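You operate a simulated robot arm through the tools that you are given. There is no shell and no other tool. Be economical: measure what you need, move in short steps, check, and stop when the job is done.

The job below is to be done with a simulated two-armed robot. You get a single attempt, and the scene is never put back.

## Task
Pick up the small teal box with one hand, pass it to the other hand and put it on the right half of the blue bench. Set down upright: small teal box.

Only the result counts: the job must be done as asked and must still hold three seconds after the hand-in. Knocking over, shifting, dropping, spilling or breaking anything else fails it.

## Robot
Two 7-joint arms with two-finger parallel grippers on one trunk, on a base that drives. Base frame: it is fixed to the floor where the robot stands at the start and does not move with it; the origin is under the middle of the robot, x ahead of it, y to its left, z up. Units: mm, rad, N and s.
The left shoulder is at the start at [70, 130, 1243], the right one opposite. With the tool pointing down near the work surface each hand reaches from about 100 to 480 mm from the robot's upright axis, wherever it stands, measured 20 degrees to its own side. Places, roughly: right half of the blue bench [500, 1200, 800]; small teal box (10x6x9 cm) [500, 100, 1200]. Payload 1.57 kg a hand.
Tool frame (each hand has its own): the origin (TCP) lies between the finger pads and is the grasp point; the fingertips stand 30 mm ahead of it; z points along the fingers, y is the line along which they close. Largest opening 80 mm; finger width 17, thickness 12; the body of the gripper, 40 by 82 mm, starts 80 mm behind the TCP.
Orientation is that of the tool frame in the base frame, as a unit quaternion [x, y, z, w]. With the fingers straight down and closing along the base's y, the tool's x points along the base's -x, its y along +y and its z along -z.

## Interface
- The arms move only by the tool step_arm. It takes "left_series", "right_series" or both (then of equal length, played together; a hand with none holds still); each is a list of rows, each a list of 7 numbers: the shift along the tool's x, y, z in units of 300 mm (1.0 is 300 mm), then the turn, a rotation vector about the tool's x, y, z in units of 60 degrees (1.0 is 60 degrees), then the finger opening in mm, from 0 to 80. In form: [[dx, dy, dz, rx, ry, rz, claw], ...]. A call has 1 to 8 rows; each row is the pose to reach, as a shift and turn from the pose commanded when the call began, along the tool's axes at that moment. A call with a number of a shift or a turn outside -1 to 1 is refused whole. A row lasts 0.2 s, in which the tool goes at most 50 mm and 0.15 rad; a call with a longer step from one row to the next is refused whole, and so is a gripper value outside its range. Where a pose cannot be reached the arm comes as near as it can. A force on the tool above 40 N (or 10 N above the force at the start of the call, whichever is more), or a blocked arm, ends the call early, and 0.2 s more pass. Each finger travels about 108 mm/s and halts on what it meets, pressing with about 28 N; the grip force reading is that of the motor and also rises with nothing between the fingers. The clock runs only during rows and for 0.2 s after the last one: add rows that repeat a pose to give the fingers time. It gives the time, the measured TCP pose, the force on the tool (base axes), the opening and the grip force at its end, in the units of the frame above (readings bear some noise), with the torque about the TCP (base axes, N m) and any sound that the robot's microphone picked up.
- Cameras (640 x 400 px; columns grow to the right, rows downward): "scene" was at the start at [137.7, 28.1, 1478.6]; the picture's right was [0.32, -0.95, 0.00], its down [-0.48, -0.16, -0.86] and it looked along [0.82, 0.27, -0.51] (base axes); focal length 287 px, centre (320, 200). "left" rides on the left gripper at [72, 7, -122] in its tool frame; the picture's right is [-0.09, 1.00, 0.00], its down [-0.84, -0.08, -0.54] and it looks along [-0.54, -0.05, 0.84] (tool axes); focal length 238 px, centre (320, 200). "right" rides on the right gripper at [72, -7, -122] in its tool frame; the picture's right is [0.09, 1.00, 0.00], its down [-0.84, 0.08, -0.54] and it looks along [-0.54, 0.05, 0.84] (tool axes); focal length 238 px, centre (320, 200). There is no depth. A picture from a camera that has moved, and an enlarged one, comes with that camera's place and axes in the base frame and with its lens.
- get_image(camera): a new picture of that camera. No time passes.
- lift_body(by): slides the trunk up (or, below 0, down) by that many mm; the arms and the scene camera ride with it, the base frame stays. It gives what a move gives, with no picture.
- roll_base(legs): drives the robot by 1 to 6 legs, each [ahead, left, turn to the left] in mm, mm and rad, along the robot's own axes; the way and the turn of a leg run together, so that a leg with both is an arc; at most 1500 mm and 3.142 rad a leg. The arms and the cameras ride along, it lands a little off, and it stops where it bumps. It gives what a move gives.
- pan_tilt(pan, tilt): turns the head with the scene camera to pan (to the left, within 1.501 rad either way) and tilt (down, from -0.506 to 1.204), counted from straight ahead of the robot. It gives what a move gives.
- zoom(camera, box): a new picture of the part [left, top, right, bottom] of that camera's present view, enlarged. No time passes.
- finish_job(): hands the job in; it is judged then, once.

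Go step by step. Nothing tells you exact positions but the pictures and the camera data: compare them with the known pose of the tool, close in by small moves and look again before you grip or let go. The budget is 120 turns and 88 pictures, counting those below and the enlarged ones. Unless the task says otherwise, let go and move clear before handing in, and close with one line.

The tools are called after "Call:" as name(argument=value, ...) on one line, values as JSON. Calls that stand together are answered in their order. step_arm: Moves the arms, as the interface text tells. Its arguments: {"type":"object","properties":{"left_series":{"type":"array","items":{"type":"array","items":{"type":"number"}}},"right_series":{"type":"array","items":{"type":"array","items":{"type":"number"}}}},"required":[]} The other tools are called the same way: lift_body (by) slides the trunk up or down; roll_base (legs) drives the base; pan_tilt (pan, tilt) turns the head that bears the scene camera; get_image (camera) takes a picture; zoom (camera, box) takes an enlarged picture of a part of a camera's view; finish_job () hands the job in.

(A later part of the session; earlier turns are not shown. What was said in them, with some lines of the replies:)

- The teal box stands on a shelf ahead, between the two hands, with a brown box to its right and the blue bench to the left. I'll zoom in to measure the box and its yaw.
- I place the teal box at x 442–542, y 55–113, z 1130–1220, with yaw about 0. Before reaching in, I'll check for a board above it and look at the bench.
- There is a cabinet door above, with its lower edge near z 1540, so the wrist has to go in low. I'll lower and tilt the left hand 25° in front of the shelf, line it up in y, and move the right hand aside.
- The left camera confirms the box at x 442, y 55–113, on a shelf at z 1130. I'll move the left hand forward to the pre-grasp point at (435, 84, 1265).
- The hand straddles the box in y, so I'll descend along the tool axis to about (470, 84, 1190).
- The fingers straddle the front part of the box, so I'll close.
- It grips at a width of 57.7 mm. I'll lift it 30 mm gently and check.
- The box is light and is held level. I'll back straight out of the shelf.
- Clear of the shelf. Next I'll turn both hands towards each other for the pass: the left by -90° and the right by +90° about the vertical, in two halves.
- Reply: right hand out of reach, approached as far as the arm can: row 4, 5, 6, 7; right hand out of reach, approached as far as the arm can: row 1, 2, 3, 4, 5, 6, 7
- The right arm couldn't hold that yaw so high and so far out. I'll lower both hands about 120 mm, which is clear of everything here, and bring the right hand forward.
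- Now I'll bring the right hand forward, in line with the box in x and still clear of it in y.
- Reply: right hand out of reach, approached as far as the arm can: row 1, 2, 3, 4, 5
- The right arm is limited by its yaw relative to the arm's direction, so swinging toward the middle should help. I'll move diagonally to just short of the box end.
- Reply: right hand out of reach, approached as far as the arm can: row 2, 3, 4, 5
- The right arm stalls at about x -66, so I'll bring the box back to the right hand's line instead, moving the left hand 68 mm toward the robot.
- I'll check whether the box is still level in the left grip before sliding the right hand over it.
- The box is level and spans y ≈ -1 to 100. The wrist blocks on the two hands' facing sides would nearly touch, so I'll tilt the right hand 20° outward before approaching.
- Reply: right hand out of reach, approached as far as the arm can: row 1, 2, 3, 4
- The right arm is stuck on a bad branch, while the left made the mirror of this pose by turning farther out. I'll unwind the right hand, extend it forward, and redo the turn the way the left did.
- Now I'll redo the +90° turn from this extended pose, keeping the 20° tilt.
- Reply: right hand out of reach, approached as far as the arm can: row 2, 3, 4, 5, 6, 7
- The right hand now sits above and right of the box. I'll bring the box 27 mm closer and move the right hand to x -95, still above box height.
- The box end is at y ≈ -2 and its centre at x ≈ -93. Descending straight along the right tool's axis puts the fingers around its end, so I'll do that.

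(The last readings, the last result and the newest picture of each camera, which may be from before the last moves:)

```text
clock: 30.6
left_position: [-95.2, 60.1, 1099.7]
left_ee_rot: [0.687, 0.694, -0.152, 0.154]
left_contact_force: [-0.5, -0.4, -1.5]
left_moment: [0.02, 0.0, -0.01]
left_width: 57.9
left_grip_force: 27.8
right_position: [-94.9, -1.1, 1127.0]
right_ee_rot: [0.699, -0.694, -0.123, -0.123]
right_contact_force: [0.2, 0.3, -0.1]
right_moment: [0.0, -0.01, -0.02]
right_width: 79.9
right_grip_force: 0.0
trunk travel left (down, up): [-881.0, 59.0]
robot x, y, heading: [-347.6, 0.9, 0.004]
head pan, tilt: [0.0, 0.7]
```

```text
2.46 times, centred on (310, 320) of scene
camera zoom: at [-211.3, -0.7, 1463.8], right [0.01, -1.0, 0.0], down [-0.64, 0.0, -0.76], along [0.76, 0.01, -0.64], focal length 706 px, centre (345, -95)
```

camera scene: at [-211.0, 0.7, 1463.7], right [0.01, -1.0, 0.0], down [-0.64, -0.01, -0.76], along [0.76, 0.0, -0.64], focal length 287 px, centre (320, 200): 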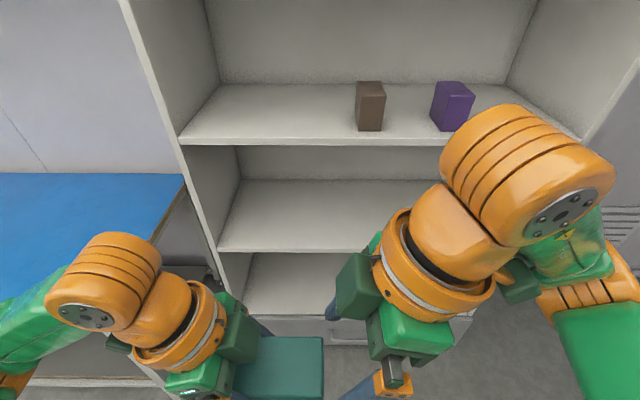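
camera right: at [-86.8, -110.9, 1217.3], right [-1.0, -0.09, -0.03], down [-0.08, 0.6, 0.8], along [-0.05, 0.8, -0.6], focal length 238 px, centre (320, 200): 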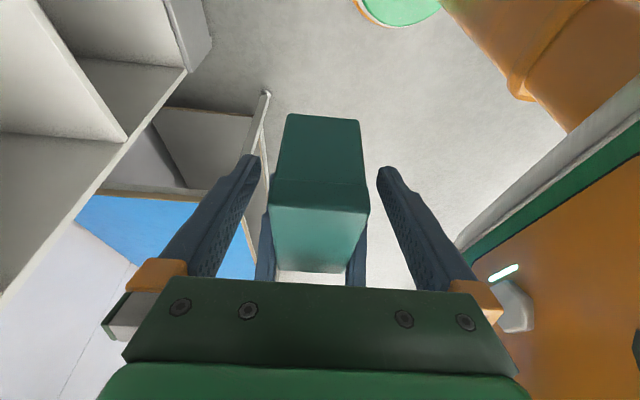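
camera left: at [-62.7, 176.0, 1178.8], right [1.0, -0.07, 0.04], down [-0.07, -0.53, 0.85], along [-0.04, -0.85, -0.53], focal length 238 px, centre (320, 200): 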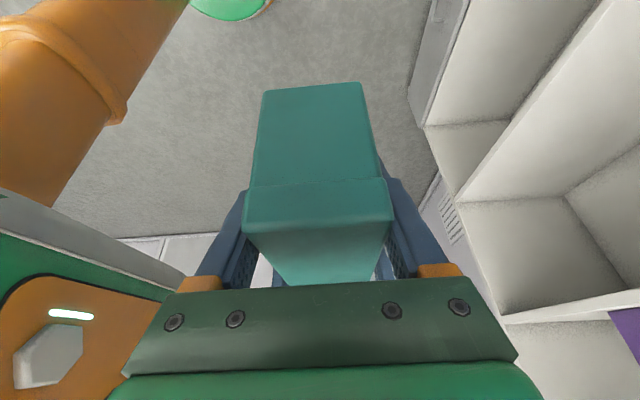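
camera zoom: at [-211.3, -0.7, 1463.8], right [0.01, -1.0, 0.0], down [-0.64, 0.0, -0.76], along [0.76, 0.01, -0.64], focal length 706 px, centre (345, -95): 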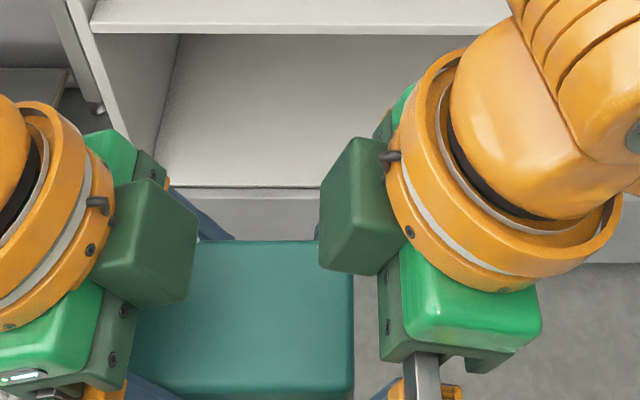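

Clearances are good, so I'll make the last 27 mm.

Call:
step_arm(right_series=[[-0.008, 0, 0.05, 0, 0, 0, 80], [-0.017, 0, 0.091, 0, 0, 0, 80], [-0.017, 0, 0.091, 0, 0, 0, 80]])

Call:
get_image(camera="right")

Call:
get_image(camera="left")

```text
clock: 31.4
left_position: [-95.2, 60.1, 1099.3]
left_ee_rot: [0.687, 0.693, -0.153, 0.155]
left_contact_force: [0.8, -0.2, -2.3]
left_moment: [-0.03, 0.02, 0.0]
left_width: 57.7
left_grip_force: 28.1
right_position: [-95.3, 13.7, 1103.3]
right_ee_rot: [0.699, -0.693, -0.124, -0.123]
right_contact_force: [0.9, -0.1, 0.2]
right_moment: [0.03, -0.01, 0.0]
right_width: 80.0
right_grip_force: 0.1
trunk travel left (down, up): [-881.0, 59.0]
robot x, y, heading: [-344.4, -1.5, 0.01]
head pan, tilt: [0.0, 0.7]
```

```text
53 pictures are left
camera right: at [-87.1, -96.2, 1193.5], right [-1.0, -0.09, -0.03], down [-0.08, 0.6, 0.8], along [-0.05, 0.8, -0.6], focal length 238 px, centre (320, 200)
```

right: 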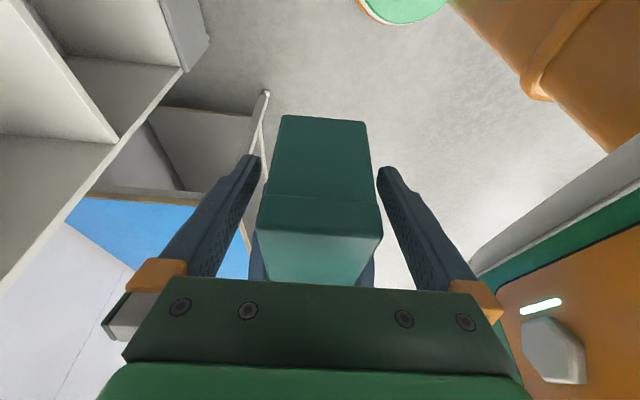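

```text
52 pictures are left
camera left: at [-89.8, 175.0, 1178.9], right [1.0, -0.07, 0.04], down [-0.07, -0.53, 0.85], along [-0.04, -0.85, -0.53], focal length 238 px, centre (320, 200)
```

left: 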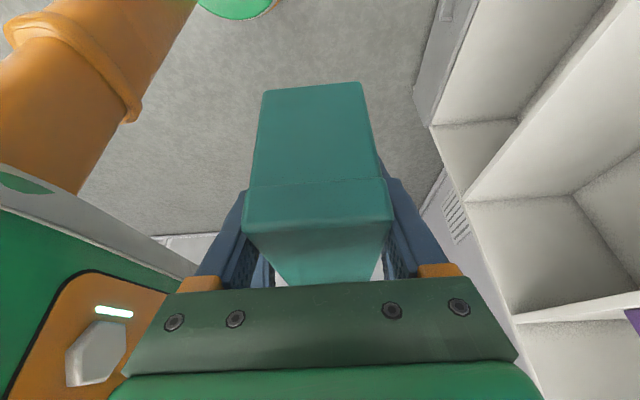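

The right fingers straddle the box end, so I'll close them.

Call:
step_arm(right_series=[[0, 0, 0, 0, 0, 0, 40], [0, 0, 0, 0, 0, 0, 40], [0, 0, 0, 0, 0, 0, 40], [0, 0, 0, 0, 0, 0, 40]])

```text
clock: 32.4
left_position: [-94.3, 59.5, 1100.7]
left_ee_rot: [0.688, 0.693, -0.153, 0.154]
left_contact_force: [-0.8, -2.5, 1.1]
left_moment: [0.25, -0.38, -0.15]
left_width: 57.8
left_grip_force: 27.5
right_position: [-95.1, 14.3, 1103.9]
right_ee_rot: [0.699, -0.694, -0.123, -0.123]
right_contact_force: [0.3, 2.9, 0.1]
right_moment: [-0.33, 0.39, 0.13]
right_width: 57.8
right_grip_force: 28.4
trunk travel left (down, up): [-881.0, 59.0]
robot x, y, heading: [-346.9, -0.5, 0.009]
head pan, tilt: [0.0, 0.7]
```

Both hands hold the box at 57.8 mm. I'll open the left hand and withdraw it along its own axis.

Call:
step_arm(left_series=[[0, 0, 0, 0, 0, 0, 80], [0, 0, 0, 0, 0, 0, 80], [0, 0, 0, 0, 0, 0, 80], [0, 0, -0.1, 0, 0, 0, 80], [0, 0, -0.23, 0, 0, 0, 80], [0, 0, -0.36, 0, 0, 0, 80], [0, 0, -0.36, 0, 0, 0, 80]])

Call:
get_image(camera="right")

Call:
get_image(camera="scene")

```text
clock: 34.0
left_position: [-95.6, 105.4, 1200.4]
left_ee_rot: [0.688, 0.693, -0.153, 0.153]
left_contact_force: [1.3, 0.3, -0.4]
left_moment: [0.03, 0.05, 0.02]
left_width: 80.2
left_grip_force: 0.0
right_position: [-94.7, 13.6, 1103.0]
right_ee_rot: [0.698, -0.694, -0.123, -0.124]
right_contact_force: [0.5, -0.8, 0.2]
right_moment: [-0.06, -0.01, 0.01]
right_width: 58.0
right_grip_force: 28.0
trunk travel left (down, up): [-881.0, 59.0]
robot x, y, heading: [-348.0, -1.2, 0.005]
head pan, tilt: [0.0, 0.7]
```

```text
51 pictures are left
camera right: at [-87.0, -96.3, 1193.6], right [-1.0, -0.09, -0.03], down [-0.08, 0.6, 0.8], along [-0.05, 0.8, -0.6], focal length 238 px, centre (320, 200)
```

right: 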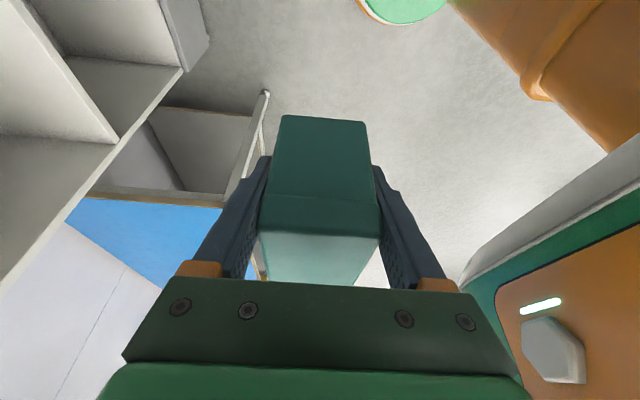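

```text
50 pictures are left
camera scene: at [-211.1, -0.7, 1463.8], right [0.01, -1.0, 0.0], down [-0.64, 0.0, -0.76], along [0.76, 0.01, -0.64], focal length 287 px, centre (320, 200)
```

scene: 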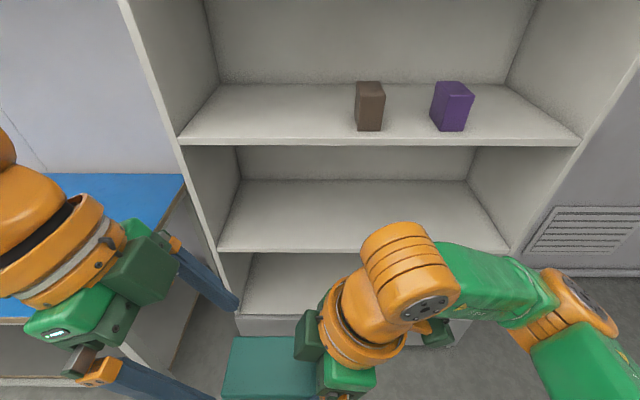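

The right hand holds the box alone and level. I'll turn both hands back to face forward and separate them.

Call:
step_arm(left_series=[[0.036, 0, -0.041, -0.053, 0, -0.113, 80], [0.072, 0, -0.083, -0.106, 0, -0.227, 80], [0.108, 0, -0.124, -0.159, 0, -0.34, 80], [0.143, 0, -0.165, -0.211, 0, -0.453, 80], [0.18, 0, -0.207, -0.264, 0, -0.567, 80], [0.215, 0, -0.248, -0.317, 0, -0.68, 80], [0.215, 0, -0.248, -0.317, 0, -0.68, 80]], right_series=[[0.037, -0.033, -0.013, 0.043, 0, 0.117, 40], [0.073, -0.066, -0.027, 0.086, 0, 0.235, 40], [0.11, -0.1, -0.04, 0.129, 0, 0.352, 40], [0.147, -0.133, -0.053, 0.171, 0, 0.47, 40], [0.183, -0.166, -0.067, 0.214, 0, 0.587, 40], [0.22, -0.2, -0.08, 0.257, 0, 0.705, 40], [0.22, -0.2, -0.08, 0.257, 0, 0.705, 40]])

Call:
step_arm(left_series=[[0, 0, 0, -0.053, 0, -0.113, 80], [0, 0, 0, -0.106, 0, -0.227, 80], [0, 0, 0, -0.159, 0, -0.34, 80], [0, 0, 0, -0.211, 0, -0.453, 80], [0, 0, 0, -0.264, 0, -0.567, 80], [0, 0, 0, -0.317, 0, -0.68, 80], [0, 0, 0, -0.317, 0, -0.68, 80]], right_series=[[-0.03, -0.032, 0.01, 0.043, 0, 0.117, 40], [-0.06, -0.064, 0.02, 0.086, 0, 0.235, 40], [-0.09, -0.096, 0.03, 0.129, 0, 0.352, 40], [-0.12, -0.128, 0.043, 0.171, 0, 0.47, 40], [-0.15, -0.16, 0.053, 0.214, 0, 0.587, 40], [-0.178, -0.189, 0.064, 0.257, 0, 0.705, 40], [-0.178, -0.189, 0.064, 0.257, 0, 0.705, 40]])

Call:
pan_tilt(pan=0.8, tilt=0.5)

Call:
get_image(camera="scene")

Call:
get_image(camera="right")

```text
clock: 35.6
left_position: [-97.4, 194.8, 1237.6]
left_ee_rot: [0.369, 0.904, -0.082, 0.201]
left_contact_force: [0.7, 0.3, 0.6]
left_moment: [-0.03, -0.03, -0.02]
left_width: 80.1
left_grip_force: 0.0
right_position: [-33.0, -56.5, 1103.5]
right_ee_rot: [-0.379, 0.909, 0.067, 0.161]
right_contact_force: [-0.3, 0.4, 0.0]
right_moment: [-0.08, 0.01, 0.02]
right_width: 57.4
right_grip_force: 28.1
trunk travel left (down, up): [-881.0, 59.0]
robot x, y, heading: [-348.8, 0.1, 0.009]
head pan, tilt: [0.0, 0.7]
```

```text
clock: 37.2
left_position: [-95.9, 196.9, 1237.7]
left_ee_rot: [-0.005, 0.976, 0.001, 0.217]
left_contact_force: [0.0, 0.0, -0.3]
left_moment: [-0.02, -0.01, 0.01]
left_width: 80.1
left_grip_force: 0.1
right_position: [46.2, -56.6, 1103.3]
right_ee_rot: [-0.001, 0.985, 0.001, 0.175]
right_contact_force: [-0.4, 0.2, -0.6]
right_moment: [0.03, 0.04, -0.02]
right_width: 57.9
right_grip_force: 28.0
trunk travel left (down, up): [-881.0, 59.0]
robot x, y, heading: [-351.4, -5.1, 0.011]
head pan, tilt: [0.0, 0.7]
```

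```text
clock: 38.4
left_position: [-96.0, 195.7, 1237.5]
left_ee_rot: [-0.005, 0.976, 0.001, 0.216]
left_contact_force: [-0.6, 0.0, -0.3]
left_moment: [-0.04, 0.02, 0.0]
left_width: 80.2
left_grip_force: 0.1
right_position: [46.0, -57.2, 1103.1]
right_ee_rot: [-0.003, 0.985, 0.001, 0.174]
right_contact_force: [0.2, 0.9, -0.2]
right_moment: [0.01, 0.05, 0.0]
right_width: 57.8
right_grip_force: 27.8
trunk travel left (down, up): [-881.0, 59.0]
robot x, y, heading: [-352.6, -5.7, 0.007]
head pan, tilt: [0.799, 0.499]
```

```text
49 pictures are left
camera scene: at [-233.0, 64.3, 1481.5], right [0.72, -0.69, 0.0], down [-0.33, -0.35, -0.88], along [0.61, 0.63, -0.48], focal length 287 px, centre (320, 200)
```

scene: 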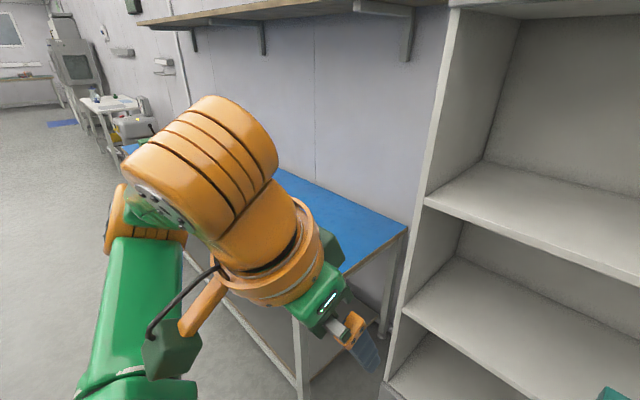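

```text
48 pictures are left
camera right: at [-62.5, -65.2, 1192.9], right [-0.09, 1.0, -0.03], down [0.6, 0.08, 0.8], along [0.8, 0.05, -0.6], focal length 238 px, centre (320, 200)
```

right: 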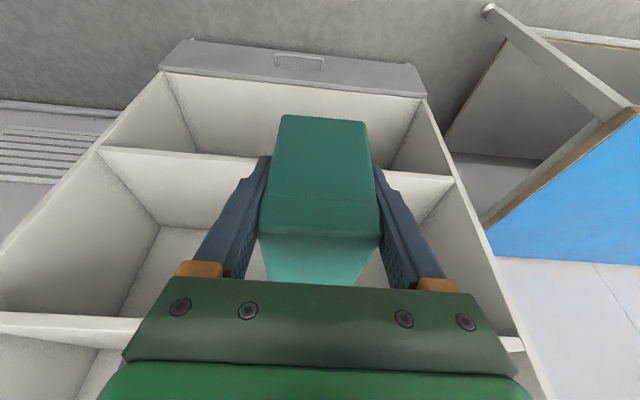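

The bench spans roughly x 125–693, with its right end at y ≈ 520 and the far end near 2500. I'll drive 1120 mm left, staying clear of the bench front, and look.

Call:
roll_base(legs=[[0, 1120, 0]])

Call:
pan_tilt(pan=0.0, tilt=0.6)

Call:
get_image(camera="scene")

Call:
get_image(camera="right")

Call:
get_image(camera="left")

```text
clock: 44.1
left_position: [-111.5, 1330.8, 1237.3]
left_ee_rot: [-0.01, 0.976, 0.002, 0.217]
left_contact_force: [-0.2, -0.7, -0.3]
left_moment: [-0.01, -0.01, 0.01]
left_width: 80.1
left_grip_force: 0.0
right_position: [34.1, 1079.6, 1102.8]
right_ee_rot: [-0.008, 0.985, 0.003, 0.175]
right_contact_force: [-0.1, -1.0, 0.9]
right_moment: [0.01, 0.02, -0.01]
right_width: 58.1
right_grip_force: 28.2
trunk travel left (down, up): [-881.0, 59.0]
robot x, y, heading: [-362.6, 1131.7, 0.014]
head pan, tilt: [0.799, 0.499]
```

```text
clock: 45.3
left_position: [-109.3, 1333.0, 1238.1]
left_ee_rot: [-0.009, 0.976, 0.001, 0.217]
left_contact_force: [0.4, 0.3, 0.8]
left_moment: [0.0, -0.04, 0.02]
left_width: 80.1
left_grip_force: 0.1
right_position: [34.3, 1080.0, 1103.0]
right_ee_rot: [-0.007, 0.985, 0.002, 0.175]
right_contact_force: [0.2, 0.0, -0.3]
right_moment: [-0.03, 0.05, 0.01]
right_width: 57.7
right_grip_force: 28.0
trunk travel left (down, up): [-881.0, 59.0]
robot x, y, heading: [-359.8, 1133.2, 0.02]
head pan, tilt: [0.0, 0.6]
```

```text
47 pictures are left
camera scene: at [-220.6, 1133.7, 1472.4], right [0.02, -1.0, 0.0], down [-0.57, -0.01, -0.82], along [0.82, 0.01, -0.57], focal length 287 px, centre (320, 200)
```

scene: 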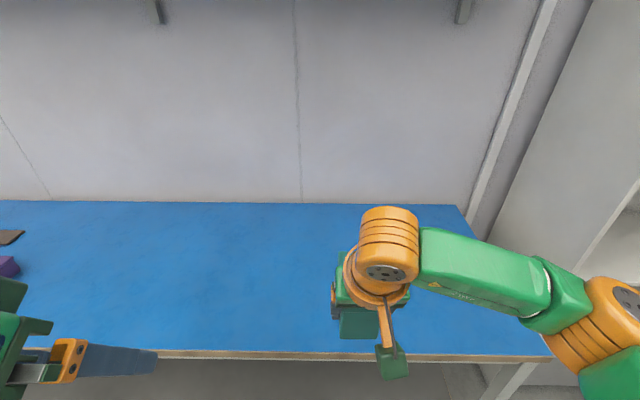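

```text
46 pictures are left
camera right: at [-74.9, 1070.5, 1192.9], right [-0.1, 0.99, -0.03], down [0.6, 0.08, 0.8], along [0.8, 0.06, -0.6], focal length 238 px, centre (320, 200)
```

right: 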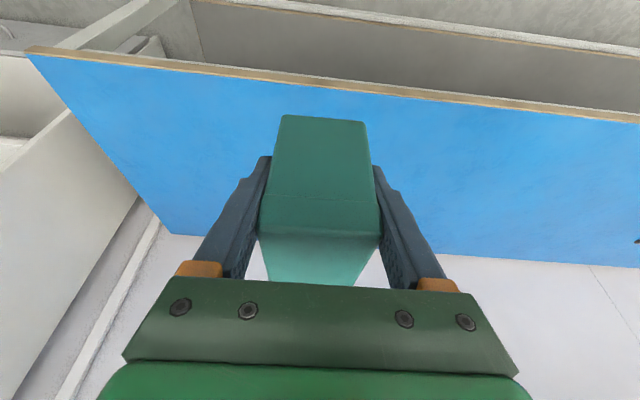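

```text
45 pictures are left
camera left: at [-227.5, 1334.7, 1316.6], right [0.07, 1.0, 0.04], down [0.53, -0.07, 0.85], along [0.85, -0.04, -0.53], focal length 238 px, centre (320, 200)
```

left: 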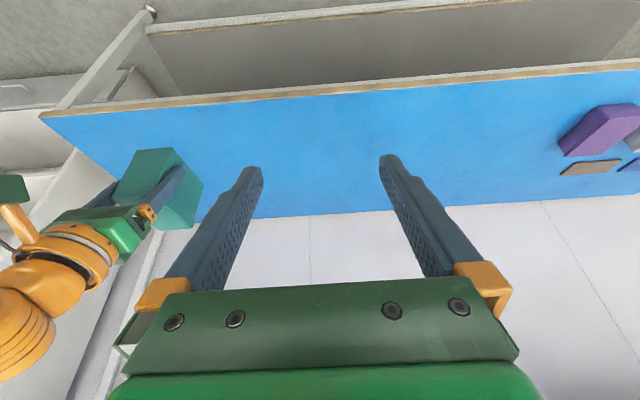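

The bench front is at x ≈ 125, its top at z ≈ 800 and its right end at y ≈ 580; the loose objects are far to the left (y ≈ 2000). I'll drive 160 ahead and lower the trunk 200.

Call:
roll_base(legs=[[160, 0, 0]])

Call:
lift_body(by=-200)

Call:
get_image(camera="scene")

Call:
get_image(camera="left")

```text
clock: 46.7
left_position: [45.4, 1334.8, 1238.4]
left_ee_rot: [-0.01, 0.976, 0.001, 0.218]
left_contact_force: [0.0, 0.1, -0.3]
left_moment: [0.0, -0.01, 0.0]
left_width: 80.0
left_grip_force: 0.0
right_position: [190.5, 1082.6, 1103.4]
right_ee_rot: [-0.009, 0.984, 0.002, 0.176]
right_contact_force: [-0.6, 0.4, -1.3]
right_moment: [-0.02, 0.02, 0.02]
right_width: 57.8
right_grip_force: 27.6
trunk travel left (down, up): [-881.0, 59.0]
robot x, y, heading: [-201.3, 1135.8, 0.016]
head pan, tilt: [0.0, 0.6]
```

```text
clock: 48.9
left_position: [48.6, 1333.6, 1037.7]
left_ee_rot: [-0.01, 0.976, 0.002, 0.216]
left_contact_force: [-0.3, 0.5, -0.1]
left_moment: [-0.02, -0.01, 0.03]
left_width: 80.1
left_grip_force: 0.1
right_position: [194.0, 1083.2, 902.9]
right_ee_rot: [-0.007, 0.985, 0.002, 0.174]
right_contact_force: [-0.5, 0.2, -1.8]
right_moment: [-0.02, 0.06, 0.01]
right_width: 57.8
right_grip_force: 28.1
trunk travel left (down, up): [-681.0, 259.0]
robot x, y, heading: [-203.5, 1134.6, 0.018]
head pan, tilt: [0.0, 0.6]
```

```text
44 pictures are left
camera scene: at [-60.0, 1136.6, 1272.4], right [0.02, -1.0, 0.0], down [-0.57, -0.01, -0.82], along [0.82, 0.01, -0.57], focal length 287 px, centre (320, 200)
```

scene: 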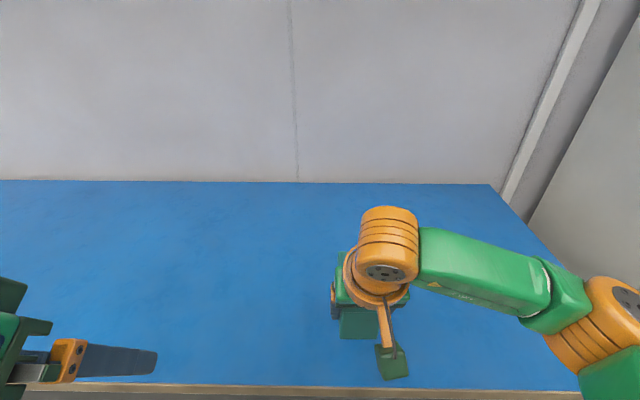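

```text
43 pictures are left
camera left: at [-67.4, 1337.7, 1116.7], right [0.06, 1.0, 0.04], down [0.53, -0.07, 0.85], along [0.85, -0.03, -0.53], focal length 238 px, centre (320, 200)
```

left: 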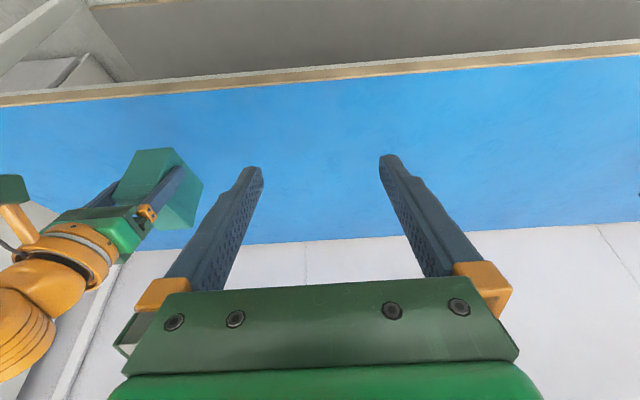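

The box bottom is about 40 mm above the bench. I'll move 25 ahead and 30 down, then feel for contact.

Call:
step_arm(right_series=[[-0.022, 0, 0.06, 0, 0, 0, 40], [-0.044, 0, 0.123, 0, 0, 0, 40], [-0.044, 0, 0.123, 0, 0, 0, 40]])

Call:
get_image(camera="left")

Call:
zoom(camera="left", box=[60, 120, 260, 260])

```text
clock: 49.7
left_position: [49.6, 1335.1, 1037.8]
left_ee_rot: [-0.01, 0.976, 0.001, 0.217]
left_contact_force: [0.6, 0.0, -0.1]
left_moment: [0.01, 0.02, -0.02]
left_width: 80.1
left_grip_force: 0.0
right_position: [217.3, 1083.8, 872.5]
right_ee_rot: [-0.007, 0.985, 0.002, 0.174]
right_contact_force: [0.4, 0.9, -2.3]
right_moment: [-0.01, 0.07, -0.05]
right_width: 57.9
right_grip_force: 28.3
trunk travel left (down, up): [-681.0, 259.0]
robot x, y, heading: [-204.2, 1136.3, 0.015]
head pan, tilt: [0.0, 0.6]
```

```text
42 pictures are left
camera left: at [-67.6, 1337.7, 1116.7], right [0.06, 1.0, 0.04], down [0.53, -0.07, 0.85], along [0.85, -0.03, -0.53], focal length 238 px, centre (320, 200)
```

left: 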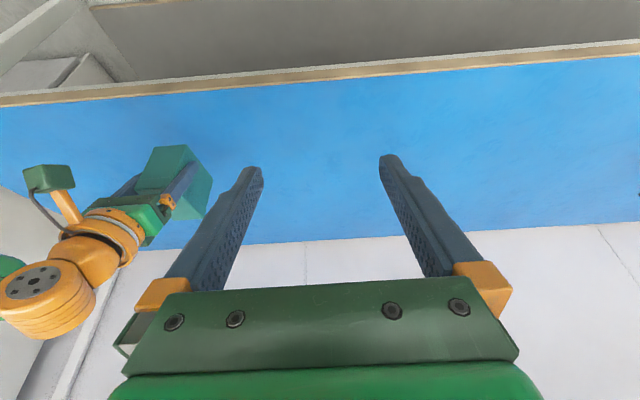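

```text
2.86 times, centred on (160, 190) of left
camera zoom: at [-67.6, 1337.7, 1116.7], right [0.06, 1.0, 0.04], down [0.53, -0.07, 0.85], along [0.85, -0.03, -0.53], focal length 681 px, centre (777, 229)
```

zoom: 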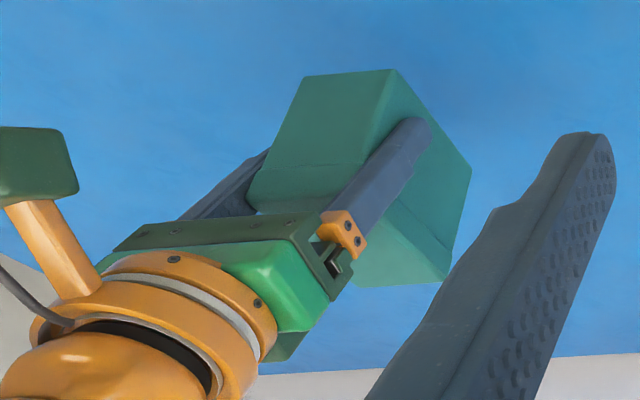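

Now I'll lower in 2 mm rows, watching the force.

Call:
step_arm(right_series=[[0.0023, 0, 0.0063, 0, 0, 0, 40], [0.0046, 0, 0.0125, 0, 0, 0, 40], [0.0068, 0, 0.0188, 0, 0, 0, 40], [0.0091, 0, 0.025, 0, 0, 0, 40]])

```text
clock: 50.7
left_position: [49.2, 1335.0, 1038.5]
left_ee_rot: [-0.011, 0.976, 0.002, 0.217]
left_contact_force: [-0.2, 0.4, -0.5]
left_moment: [0.02, -0.03, 0.01]
left_width: 79.9
left_grip_force: 0.1
right_position: [219.6, 1084.4, 864.9]
right_ee_rot: [-0.008, 0.985, 0.003, 0.175]
right_contact_force: [0.6, 0.8, -1.3]
right_moment: [-0.02, 0.06, 0.0]
right_width: 57.8
right_grip_force: 27.8
trunk travel left (down, up): [-681.0, 259.0]
robot x, y, heading: [-199.7, 1134.2, 0.026]
head pan, tilt: [0.0, 0.6]
```

Call:
step_arm(right_series=[[0.0011, 0, 0.0031, 0, 0, 0, 40], [0.0023, 0, 0.0063, 0, 0, 0, 40], [0.0034, 0, 0.0094, 0, 0, 0, 40]])

Call:
zoom(camera="left", box=[60, 120, 260, 260])

```text
clock: 51.5
left_position: [49.5, 1335.2, 1037.9]
left_ee_rot: [-0.01, 0.976, 0.001, 0.217]
left_contact_force: [0.8, -0.2, -0.6]
left_moment: [0.01, -0.02, -0.01]
left_width: 79.8
left_grip_force: 0.1
right_position: [220.5, 1082.6, 862.4]
right_ee_rot: [-0.008, 0.985, 0.003, 0.175]
right_contact_force: [-0.4, 0.4, -2.2]
right_moment: [-0.02, 0.09, -0.01]
right_width: 58.0
right_grip_force: 27.7
trunk travel left (down, up): [-681.0, 259.0]
robot x, y, heading: [-199.2, 1133.4, 0.018]
head pan, tilt: [0.0, 0.6]
```

```text
2.86 times, centred on (160, 190) of left
camera zoom: at [-67.3, 1337.7, 1116.6], right [0.06, 1.0, 0.04], down [0.53, -0.07, 0.85], along [0.85, -0.03, -0.53], focal length 681 px, centre (777, 229)
```

zoom: 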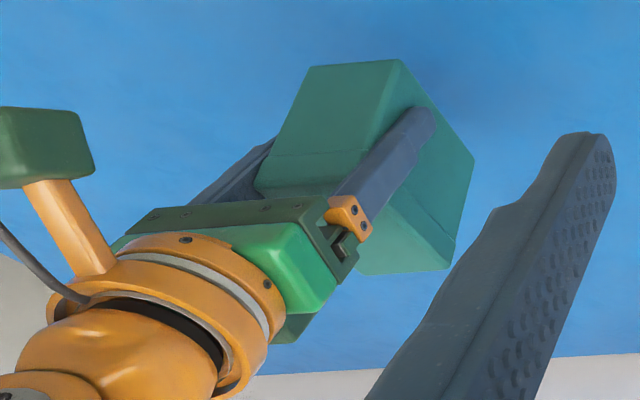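

No contact yet, so I'll continue gently.

Call:
step_arm(right_series=[[0.0011, 0, 0.0031, 0, 0, 0, 40], [0.0023, 0, 0.0063, 0, 0, 0, 40], [0.0034, 0, 0.0094, 0, 0, 0, 40], [0.0046, 0, 0.0125, 0, 0, 0, 40]])

```text
clock: 52.5
left_position: [49.7, 1335.3, 1036.6]
left_ee_rot: [-0.01, 0.976, 0.001, 0.217]
left_contact_force: [0.0, -0.7, 0.3]
left_moment: [0.04, -0.01, 0.04]
left_width: 79.9
left_grip_force: 0.0
right_position: [219.6, 1083.2, 856.8]
right_ee_rot: [-0.007, 0.985, 0.002, 0.174]
right_contact_force: [0.4, -0.9, -1.6]
right_moment: [0.01, 0.06, -0.02]
right_width: 57.7
right_grip_force: 28.0
trunk travel left (down, up): [-681.0, 259.0]
robot x, y, heading: [-200.3, 1136.0, 0.015]
head pan, tilt: [0.0, 0.6]
```

Call:
step_arm(right_series=[[0.0011, 0, 0.0031, 0, 0, 0, 40], [0.0023, 0, 0.0063, 0, 0, 0, 40], [0.0034, 0, 0.0094, 0, 0, 0, 40]])

Call:
zoom(camera="left", box=[110, 120, 240, 220])

```text
clock: 53.3
left_position: [49.3, 1334.4, 1038.2]
left_ee_rot: [-0.011, 0.976, 0.001, 0.217]
left_contact_force: [0.1, -1.0, 0.0]
left_moment: [0.01, -0.01, -0.01]
left_width: 79.7
left_grip_force: 0.0
right_position: [220.6, 1082.9, 853.4]
right_ee_rot: [-0.007, 0.985, 0.002, 0.174]
right_contact_force: [0.8, -0.1, -2.5]
right_moment: [-0.01, 0.07, 0.03]
right_width: 57.9
right_grip_force: 27.9
trunk travel left (down, up): [-681.0, 259.0]
robot x, y, heading: [-203.5, 1134.4, 0.022]
head pan, tilt: [0.0, 0.6]
```

```text
4.00 times, centred on (175, 170) of left
camera zoom: at [-67.3, 1337.7, 1116.6], right [0.06, 1.0, 0.04], down [0.53, -0.07, 0.85], along [0.85, -0.03, -0.53], focal length 953 px, centre (900, 320)
```

zoom: 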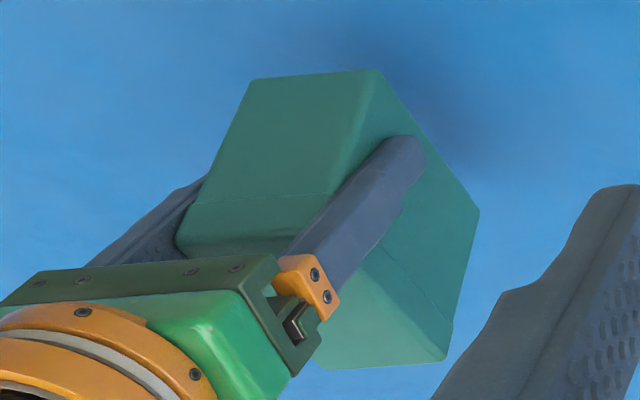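

The bottom appears to be only a few mm above the bench, so I'll continue in 1 mm rows.

Call:
step_arm(right_series=[[0.0011, 0, 0.0031, 0, 0, 0, 40], [0.0023, 0, 0.0063, 0, 0, 0, 40], [0.0034, 0, 0.0094, 0, 0, 0, 40]])

```text
clock: 54.1
left_position: [50.2, 1333.8, 1037.9]
left_ee_rot: [-0.01, 0.976, 0.002, 0.216]
left_contact_force: [-0.3, -0.4, 0.9]
left_moment: [0.0, 0.0, -0.01]
left_width: 79.9
left_grip_force: 0.1
right_position: [220.9, 1082.2, 852.0]
right_ee_rot: [-0.007, 0.985, 0.002, 0.175]
right_contact_force: [-0.1, -0.2, -1.4]
right_moment: [-0.02, 0.05, 0.0]
right_width: 57.6
right_grip_force: 28.5
trunk travel left (down, up): [-681.0, 259.0]
robot x, y, heading: [-197.2, 1135.8, 0.018]
head pan, tilt: [0.0, 0.6]
```

Call:
step_arm(right_series=[[0.0011, 0, 0.0031, 0, 0, 0, 40], [0.0023, 0, 0.0063, 0, 0, 0, 40], [0.0034, 0, 0.0094, 0, 0, 0, 40]])

Call:
zoom(camera="left", box=[110, 120, 240, 220])

```text
clock: 54.9
left_position: [50.1, 1335.0, 1037.6]
left_ee_rot: [-0.01, 0.976, 0.001, 0.216]
left_contact_force: [0.3, 0.7, 0.4]
left_moment: [0.0, 0.0, -0.01]
left_width: 79.8
left_grip_force: 0.0
right_position: [218.9, 1083.1, 848.1]
right_ee_rot: [-0.008, 0.985, 0.003, 0.175]
right_contact_force: [-0.8, 0.1, -1.8]
right_moment: [0.03, 0.03, -0.03]
right_width: 57.9
right_grip_force: 28.0
trunk travel left (down, up): [-681.0, 259.0]
robot x, y, heading: [-202.7, 1133.6, 0.02]
head pan, tilt: [0.0, 0.6]
```

```text
4.00 times, centred on (175, 170) of left
camera zoom: at [-67.3, 1337.7, 1116.6], right [0.06, 1.0, 0.04], down [0.53, -0.07, 0.85], along [0.85, -0.03, -0.53], focal length 953 px, centre (900, 320)
```

zoom: 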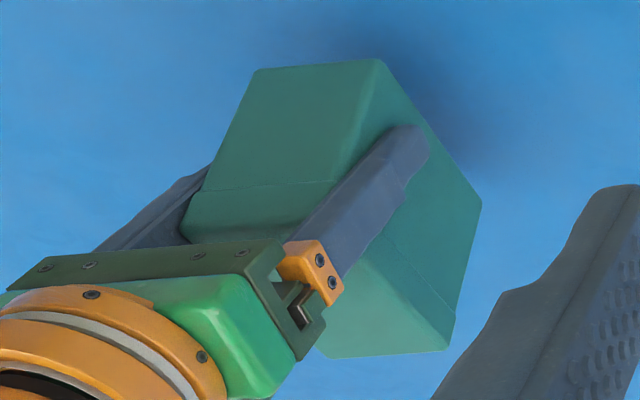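

Call:
step_arm(right_series=[[0.0011, 0, 0.0031, 0, 0, 0, 40], [0.0023, 0, 0.0063, 0, 0, 0, 40], [0.0034, 0, 0.0094, 0, 0, 0, 40], [0.0046, 0, 0.0125, 0, 0, 0, 40]])

```text
clock: 55.9
left_position: [49.2, 1333.9, 1037.1]
left_ee_rot: [-0.01, 0.976, 0.001, 0.216]
left_contact_force: [-0.6, -0.7, 0.5]
left_moment: [0.03, -0.01, -0.02]
left_width: 79.9
left_grip_force: 0.0
right_position: [220.3, 1083.0, 845.7]
right_ee_rot: [-0.007, 0.985, 0.002, 0.175]
right_contact_force: [0.7, 0.0, -1.8]
right_moment: [0.0, 0.04, 0.01]
right_width: 57.7
right_grip_force: 28.4
trunk travel left (down, up): [-681.0, 259.0]
robot x, y, heading: [-200.0, 1136.3, 0.018]
head pan, tilt: [0.0, 0.6]
```

The box is still free and the forces are unchanged, so I'll keep lowering.

Call:
step_arm(right_series=[[0.0011, 0, 0.0031, 0, 0, 0, 40], [0.0023, 0, 0.0063, 0, 0, 0, 40], [0.0034, 0, 0.0094, 0, 0, 0, 40], [0.0046, 0, 0.0125, 0, 0, 0, 40]])

Call:
zoom(camera="left", box=[110, 120, 240, 220])

```text
clock: 56.9
left_position: [49.1, 1335.3, 1038.3]
left_ee_rot: [-0.01, 0.976, 0.0, 0.216]
left_contact_force: [-0.4, 1.0, -0.1]
left_moment: [-0.01, 0.0, 0.01]
left_width: 80.3
left_grip_force: 0.1
right_position: [219.7, 1082.6, 840.4]
right_ee_rot: [-0.008, 0.985, 0.002, 0.174]
right_contact_force: [-0.1, 0.4, -1.4]
right_moment: [0.0, 0.04, 0.02]
right_width: 57.7
right_grip_force: 27.9
trunk travel left (down, up): [-681.0, 259.0]
robot x, y, heading: [-202.1, 1135.0, 0.016]
head pan, tilt: [0.0, 0.6]
```

```text
4.00 times, centred on (175, 170) of left
camera zoom: at [-67.3, 1337.7, 1116.6], right [0.06, 1.0, 0.04], down [0.53, -0.07, 0.85], along [0.85, -0.03, -0.53], focal length 953 px, centre (900, 320)
```

zoom: 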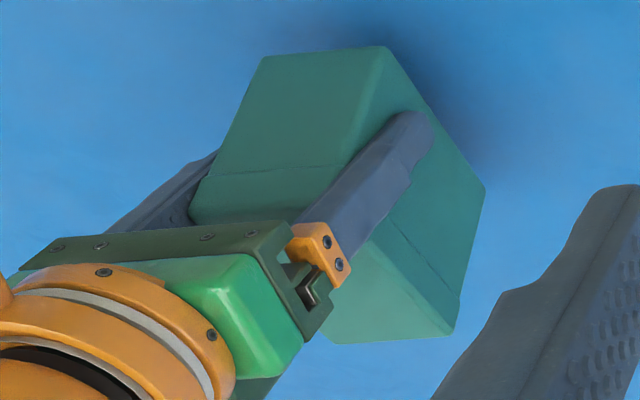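

Call:
step_arm(right_series=[[0.0011, 0, 0.0031, 0, 0, 0, 40], [0.0023, 0, 0.0063, 0, 0, 0, 40], [0.0034, 0, 0.0094, 0, 0, 0, 40], [0.0046, 0, 0.0125, 0, 0, 0, 40], [0.0057, 0, 0.0157, 0, 0, 0, 40]])

```text
clock: 58.1
left_position: [49.6, 1334.6, 1038.0]
left_ee_rot: [-0.011, 0.976, 0.002, 0.217]
left_contact_force: [-1.1, -0.3, -0.5]
left_moment: [0.02, 0.0, -0.01]
left_width: 80.1
left_grip_force: 0.1
right_position: [219.4, 1083.4, 835.9]
right_ee_rot: [-0.008, 0.985, 0.002, 0.175]
right_contact_force: [0.0, -0.1, -1.2]
right_moment: [0.03, 0.04, 0.0]
right_width: 58.0
right_grip_force: 28.3
trunk travel left (down, up): [-681.0, 259.0]
robot x, y, heading: [-201.5, 1138.5, 0.009]
head pan, tilt: [0.0, 0.6]
```

Call:
step_arm(right_series=[[0.0011, 0, 0.0031, 0, 0, 0, 40], [0.0023, 0, 0.0063, 0, 0, 0, 40], [0.0034, 0, 0.0094, 0, 0, 0, 40], [0.0046, 0, 0.0125, 0, 0, 0, 40], [0.0057, 0, 0.0157, 0, 0, 0, 40]])

Call:
zoom(camera="left", box=[110, 120, 240, 220])

Call:
get_image(camera="right")

```text
clock: 59.3
left_position: [50.1, 1333.6, 1038.5]
left_ee_rot: [-0.01, 0.976, 0.002, 0.217]
left_contact_force: [-0.7, -0.7, 0.7]
left_moment: [0.04, -0.01, 0.01]
left_width: 79.9
left_grip_force: 0.0
right_position: [219.5, 1082.7, 830.2]
right_ee_rot: [-0.008, 0.985, 0.002, 0.175]
right_contact_force: [0.1, -0.4, -0.5]
right_moment: [0.02, 0.06, 0.0]
right_width: 57.9
right_grip_force: 28.2
trunk travel left (down, up): [-681.0, 259.0]
robot x, y, heading: [-200.8, 1132.6, 0.015]
head pan, tilt: [0.0, 0.6]
```

```text
4.00 times, centred on (175, 170) of left
camera zoom: at [-67.3, 1337.7, 1116.6], right [0.06, 1.0, 0.04], down [0.53, -0.07, 0.85], along [0.85, -0.03, -0.53], focal length 953 px, centre (900, 320)
```

zoom: 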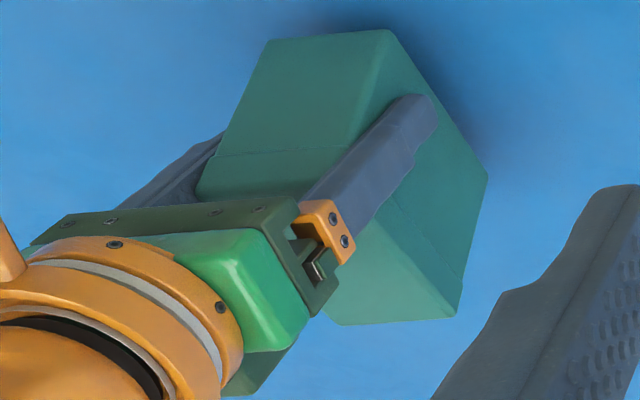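

```text
35 pictures are left
camera right: at [110.7, 1073.8, 920.5], right [-0.1, 0.99, -0.03], down [0.6, 0.09, 0.8], along [0.8, 0.06, -0.6], focal length 238 px, centre (320, 200)
```

right: 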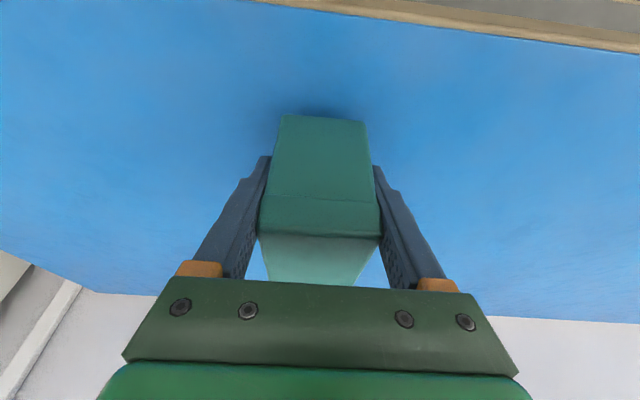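

Two edge sightings give the bench top at z ≈ 760, lower than the rough figure. I'll keep easing down; contact should come at a TCP height near 822.

Call:
step_arm(right_series=[[0.0011, 0, 0.0031, 0, 0, 0, 40], [0.0023, 0, 0.0063, 0, 0, 0, 40], [0.0034, 0, 0.0094, 0, 0, 0, 40], [0.0046, 0, 0.0125, 0, 0, 0, 40], [0.0057, 0, 0.0157, 0, 0, 0, 40]])

```text
clock: 60.5
left_position: [50.8, 1333.9, 1039.2]
left_ee_rot: [-0.01, 0.976, 0.001, 0.217]
left_contact_force: [-0.2, -0.7, 0.5]
left_moment: [-0.04, 0.01, -0.02]
left_width: 79.6
left_grip_force: 0.0
right_position: [220.0, 1084.3, 826.2]
right_ee_rot: [-0.007, 0.985, 0.001, 0.175]
right_contact_force: [0.0, -0.2, -2.0]
right_moment: [0.0, 0.09, -0.02]
right_width: 57.8
right_grip_force: 28.0
trunk travel left (down, up): [-681.0, 259.0]
robot x, y, heading: [-200.6, 1134.9, 0.016]
head pan, tilt: [0.0, 0.6]
```

Call:
step_arm(right_series=[[0.0011, 0, 0.0031, 0, 0, 0, 40], [0.0023, 0, 0.0063, 0, 0, 0, 40], [0.0034, 0, 0.0094, 0, 0, 0, 40]])

```text
clock: 61.3
left_position: [49.8, 1333.9, 1037.0]
left_ee_rot: [-0.011, 0.976, 0.002, 0.216]
left_contact_force: [0.1, 0.5, -1.0]
left_moment: [0.0, -0.02, 0.01]
left_width: 80.1
left_grip_force: 0.0
right_position: [219.4, 1084.5, 822.6]
right_ee_rot: [-0.007, 0.985, 0.002, 0.175]
right_contact_force: [0.6, -0.3, -1.0]
right_moment: [-0.01, 0.05, 0.0]
right_width: 57.9
right_grip_force: 27.8
trunk travel left (down, up): [-681.0, 259.0]
robot x, y, heading: [-200.3, 1132.9, 0.019]
head pan, tilt: [0.0, 0.6]
```

Call:
step_arm(right_series=[[0.0011, 0, 0.0031, 0, 0, 0, 40], [0.0023, 0, 0.0063, 0, 0, 0, 40], [0.0034, 0, 0.0094, 0, 0, 0, 40]])

Call:
zoom(camera="left", box=[110, 100, 240, 200])

```text
clock: 62.1
left_position: [49.9, 1334.7, 1037.6]
left_ee_rot: [-0.01, 0.976, 0.002, 0.217]
left_contact_force: [0.8, 0.3, -0.2]
left_moment: [-0.02, 0.03, -0.05]
left_width: 79.9
left_grip_force: 0.0
right_position: [220.4, 1083.4, 820.1]
right_ee_rot: [-0.009, 0.985, 0.002, 0.174]
right_contact_force: [0.3, -0.3, -1.3]
right_moment: [-0.01, 0.08, 0.02]
right_width: 58.1
right_grip_force: 27.5
trunk travel left (down, up): [-681.0, 259.0]
robot x, y, heading: [-200.3, 1132.5, 0.017]
head pan, tilt: [0.0, 0.6]
```

```text
4.00 times, centred on (175, 150) of left
camera zoom: at [-67.3, 1337.7, 1116.6], right [0.06, 1.0, 0.04], down [0.53, -0.07, 0.85], along [0.85, -0.03, -0.53], focal length 953 px, centre (900, 400)
```

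zoom: 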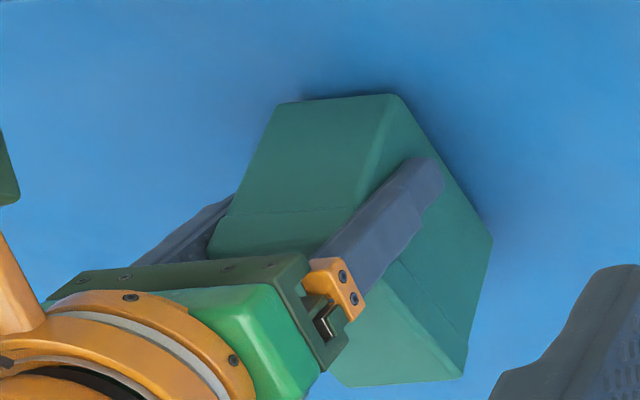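

The contact shadow is closing in around the bottom edge, so only a few mm are left.

Call:
step_arm(right_series=[[0.0011, 0, 0.0031, 0, 0, 0, 40], [0.0023, 0, 0.0063, 0, 0, 0, 40], [0.0034, 0, 0.0094, 0, 0, 0, 40]])

```text
clock: 62.9
left_position: [49.4, 1333.5, 1038.0]
left_ee_rot: [-0.01, 0.976, 0.001, 0.216]
left_contact_force: [-0.9, 0.3, 0.9]
left_moment: [-0.02, 0.01, 0.02]
left_width: 80.2
left_grip_force: 0.0
right_position: [219.8, 1083.8, 816.4]
right_ee_rot: [-0.008, 0.985, 0.002, 0.175]
right_contact_force: [0.5, -0.5, -2.5]
right_moment: [-0.01, 0.03, 0.0]
right_width: 58.0
right_grip_force: 27.7
trunk travel left (down, up): [-681.0, 259.0]
robot x, y, heading: [-200.1, 1134.1, 0.013]
head pan, tilt: [0.0, 0.6]
```

Call:
step_arm(right_series=[[0.0011, 0, 0.0031, 0, 0, 0, 40], [0.0023, 0, 0.0063, 0, 0, 0, 40], [0.0034, 0, 0.0094, 0, 0, 0, 40]])

Call:
zoom(camera="left", box=[110, 100, 240, 200])

```text
clock: 63.7
left_position: [49.9, 1334.9, 1038.5]
left_ee_rot: [-0.01, 0.976, 0.001, 0.217]
left_contact_force: [0.3, -0.7, 0.2]
left_moment: [0.03, 0.01, -0.02]
left_width: 80.1
left_grip_force: 0.0
right_position: [219.7, 1083.8, 814.0]
right_ee_rot: [-0.008, 0.984, 0.001, 0.175]
right_contact_force: [0.6, 0.2, -1.2]
right_moment: [0.02, 0.06, -0.01]
right_width: 57.6
right_grip_force: 27.8
trunk travel left (down, up): [-681.0, 259.0]
robot x, y, heading: [-202.7, 1135.1, 0.015]
head pan, tilt: [0.0, 0.6]
```

```text
4.00 times, centred on (175, 150) of left
camera zoom: at [-67.3, 1337.7, 1116.6], right [0.06, 1.0, 0.04], down [0.53, -0.07, 0.85], along [0.85, -0.03, -0.53], focal length 953 px, centre (900, 400)
```

zoom: 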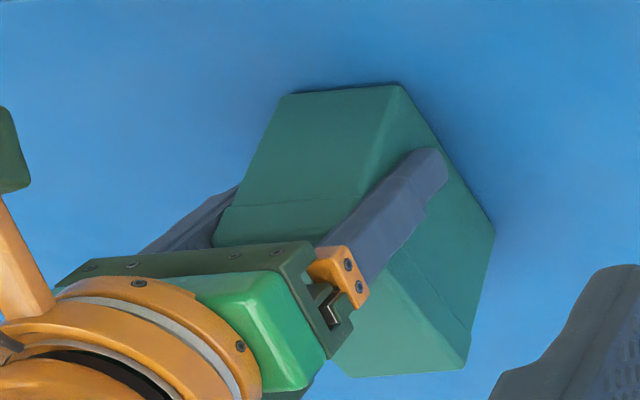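

Call:
step_arm(right_series=[[0.0011, 0, 0.0031, 0, 0, 0, 40], [0.0023, 0, 0.0063, 0, 0, 0, 40], [0.0034, 0, 0.0094, 0, 0, 0, 40]])

```text
clock: 64.5
left_position: [48.3, 1334.5, 1038.7]
left_ee_rot: [-0.01, 0.976, 0.002, 0.218]
left_contact_force: [-0.8, -0.6, -0.4]
left_moment: [0.01, 0.04, 0.01]
left_width: 80.0
left_grip_force: 0.1
right_position: [219.3, 1084.3, 812.0]
right_ee_rot: [-0.008, 0.984, 0.003, 0.178]
right_contact_force: [3.7, -0.5, 8.9]
right_moment: [-0.31, 0.05, 0.06]
right_width: 57.9
right_grip_force: 27.9
trunk travel left (down, up): [-681.0, 259.0]
robot x, y, heading: [-200.8, 1133.5, 0.018]
head pan, tilt: [0.0, 0.6]
```

Contact: 9 N upward. The box is seated on the bench, so I'll open the right hand and withdraw along its axis.

Call:
step_arm(right_series=[[0, 0, 0, 0, 0, 0, 80], [0, 0, 0, 0, 0, 0, 80], [0, 0, 0, 0, 0, 0, 80]])

Call:
get_image(camera="right")

```text
clock: 65.3
left_position: [50.3, 1334.5, 1038.7]
left_ee_rot: [-0.009, 0.976, 0.001, 0.216]
left_contact_force: [0.2, 0.3, 0.0]
left_moment: [0.0, 0.0, 0.0]
left_width: 80.0
left_grip_force: 0.1
right_position: [219.1, 1082.5, 810.2]
right_ee_rot: [-0.008, 0.985, 0.002, 0.175]
right_contact_force: [0.0, 0.5, 0.0]
right_moment: [0.0, 0.03, -0.02]
right_width: 80.2
right_grip_force: 0.0
trunk travel left (down, up): [-681.0, 259.0]
robot x, y, heading: [-199.7, 1130.7, 0.018]
head pan, tilt: [0.0, 0.6]
```

```text
32 pictures are left
camera right: at [110.5, 1075.0, 901.0], right [-0.1, 0.99, -0.03], down [0.6, 0.09, 0.8], along [0.8, 0.06, -0.6], focal length 238 px, centre (320, 200)
```

right: 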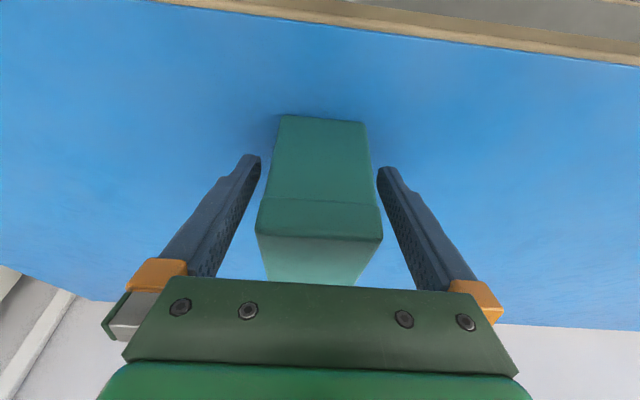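

The fingers are clear on both sides, so I'll retract.

Call:
step_arm(right_series=[[0, 0, -0.08, 0, 0, 0, 80], [0, 0, -0.2, 0, 0, 0, 80], [0, 0, -0.34, 0, 0, 0, 80], [0, 0, -0.48, 0, 0, 0, 80], [0, 0, -0.48, 0, 0, 0, 80]])

Call:
roll_base(legs=[[-150, 0, 0]])

Call:
get_image(camera="right")

Call:
pan_tilt(pan=0.6, tilt=0.4)

Call:
get_image(camera="scene")

```text
clock: 66.5
left_position: [48.7, 1334.6, 1036.2]
left_ee_rot: [-0.01, 0.976, 0.002, 0.216]
left_contact_force: [-0.2, 0.2, 0.6]
left_moment: [-0.01, -0.02, -0.01]
left_width: 80.2
left_grip_force: 0.1
right_position: [171.2, 1081.1, 947.7]
right_ee_rot: [-0.008, 0.985, 0.001, 0.174]
right_contact_force: [0.0, 0.2, 0.9]
right_moment: [0.02, 0.03, -0.01]
right_width: 80.0
right_grip_force: 0.1
trunk travel left (down, up): [-681.0, 259.0]
robot x, y, heading: [-200.3, 1132.1, 0.015]
head pan, tilt: [0.0, 0.6]
```

```text
clock: 67.9
left_position: [-102.6, 1332.2, 1037.6]
left_ee_rot: [-0.011, 0.976, 0.002, 0.215]
left_contact_force: [-0.6, 1.0, 0.5]
left_moment: [0.0, 0.02, -0.01]
left_width: 79.9
left_grip_force: 0.0
right_position: [19.6, 1079.7, 947.6]
right_ee_rot: [-0.009, 0.985, 0.003, 0.174]
right_contact_force: [0.4, -0.3, 0.1]
right_moment: [0.04, 0.0, -0.03]
right_width: 79.8
right_grip_force: 0.1
trunk travel left (down, up): [-681.0, 259.0]
robot x, y, heading: [-350.9, 1132.0, 0.018]
head pan, tilt: [0.0, 0.6]
```

```text
31 pictures are left
camera right: at [-88.7, 1070.1, 1037.0], right [-0.1, 0.99, -0.03], down [0.6, 0.09, 0.8], along [0.79, 0.06, -0.6], focal length 238 px, centre (320, 200)
```

right: 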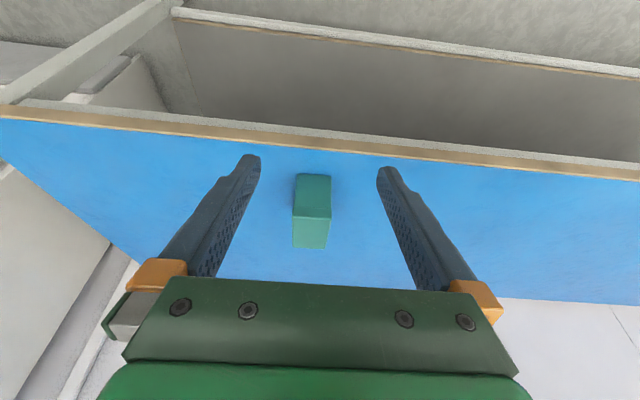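

```text
clock: 68.9
left_position: [-105.3, 1332.1, 1038.2]
left_ee_rot: [-0.011, 0.976, 0.002, 0.217]
left_contact_force: [-0.6, -0.1, 0.2]
left_moment: [0.01, -0.01, 0.01]
left_width: 80.0
left_grip_force: 0.1
right_position: [18.7, 1079.4, 947.1]
right_ee_rot: [-0.009, 0.985, 0.002, 0.174]
right_contact_force: [0.5, -0.1, -1.2]
right_moment: [0.02, -0.02, 0.03]
right_width: 80.0
right_grip_force: 0.1
trunk travel left (down, up): [-681.0, 259.0]
robot x, y, heading: [-354.7, 1131.6, 0.018]
head pan, tilt: [0.6, 0.4]
```

```text
30 pictures are left
camera scene: at [-225.5, 1185.9, 1290.6], right [0.58, -0.81, 0.0], down [-0.32, -0.23, -0.92], along [0.75, 0.53, -0.39], focal length 287 px, centre (320, 200)
```

scene: 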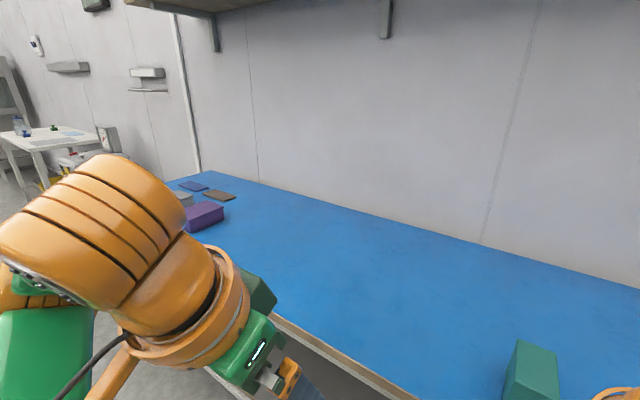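

The small teal box stands upright on the right half of the bench (y ≈ 1083; the bench spans roughly 560–2750), and both hands are clear. I'll hand in.

Call:
finish_job()

```text
The job is handed in.
```

The small teal box was picked up with the left hand, passed to the right, and set upright on the right half of the blue bench; I released it, moved clear and handed the job in.
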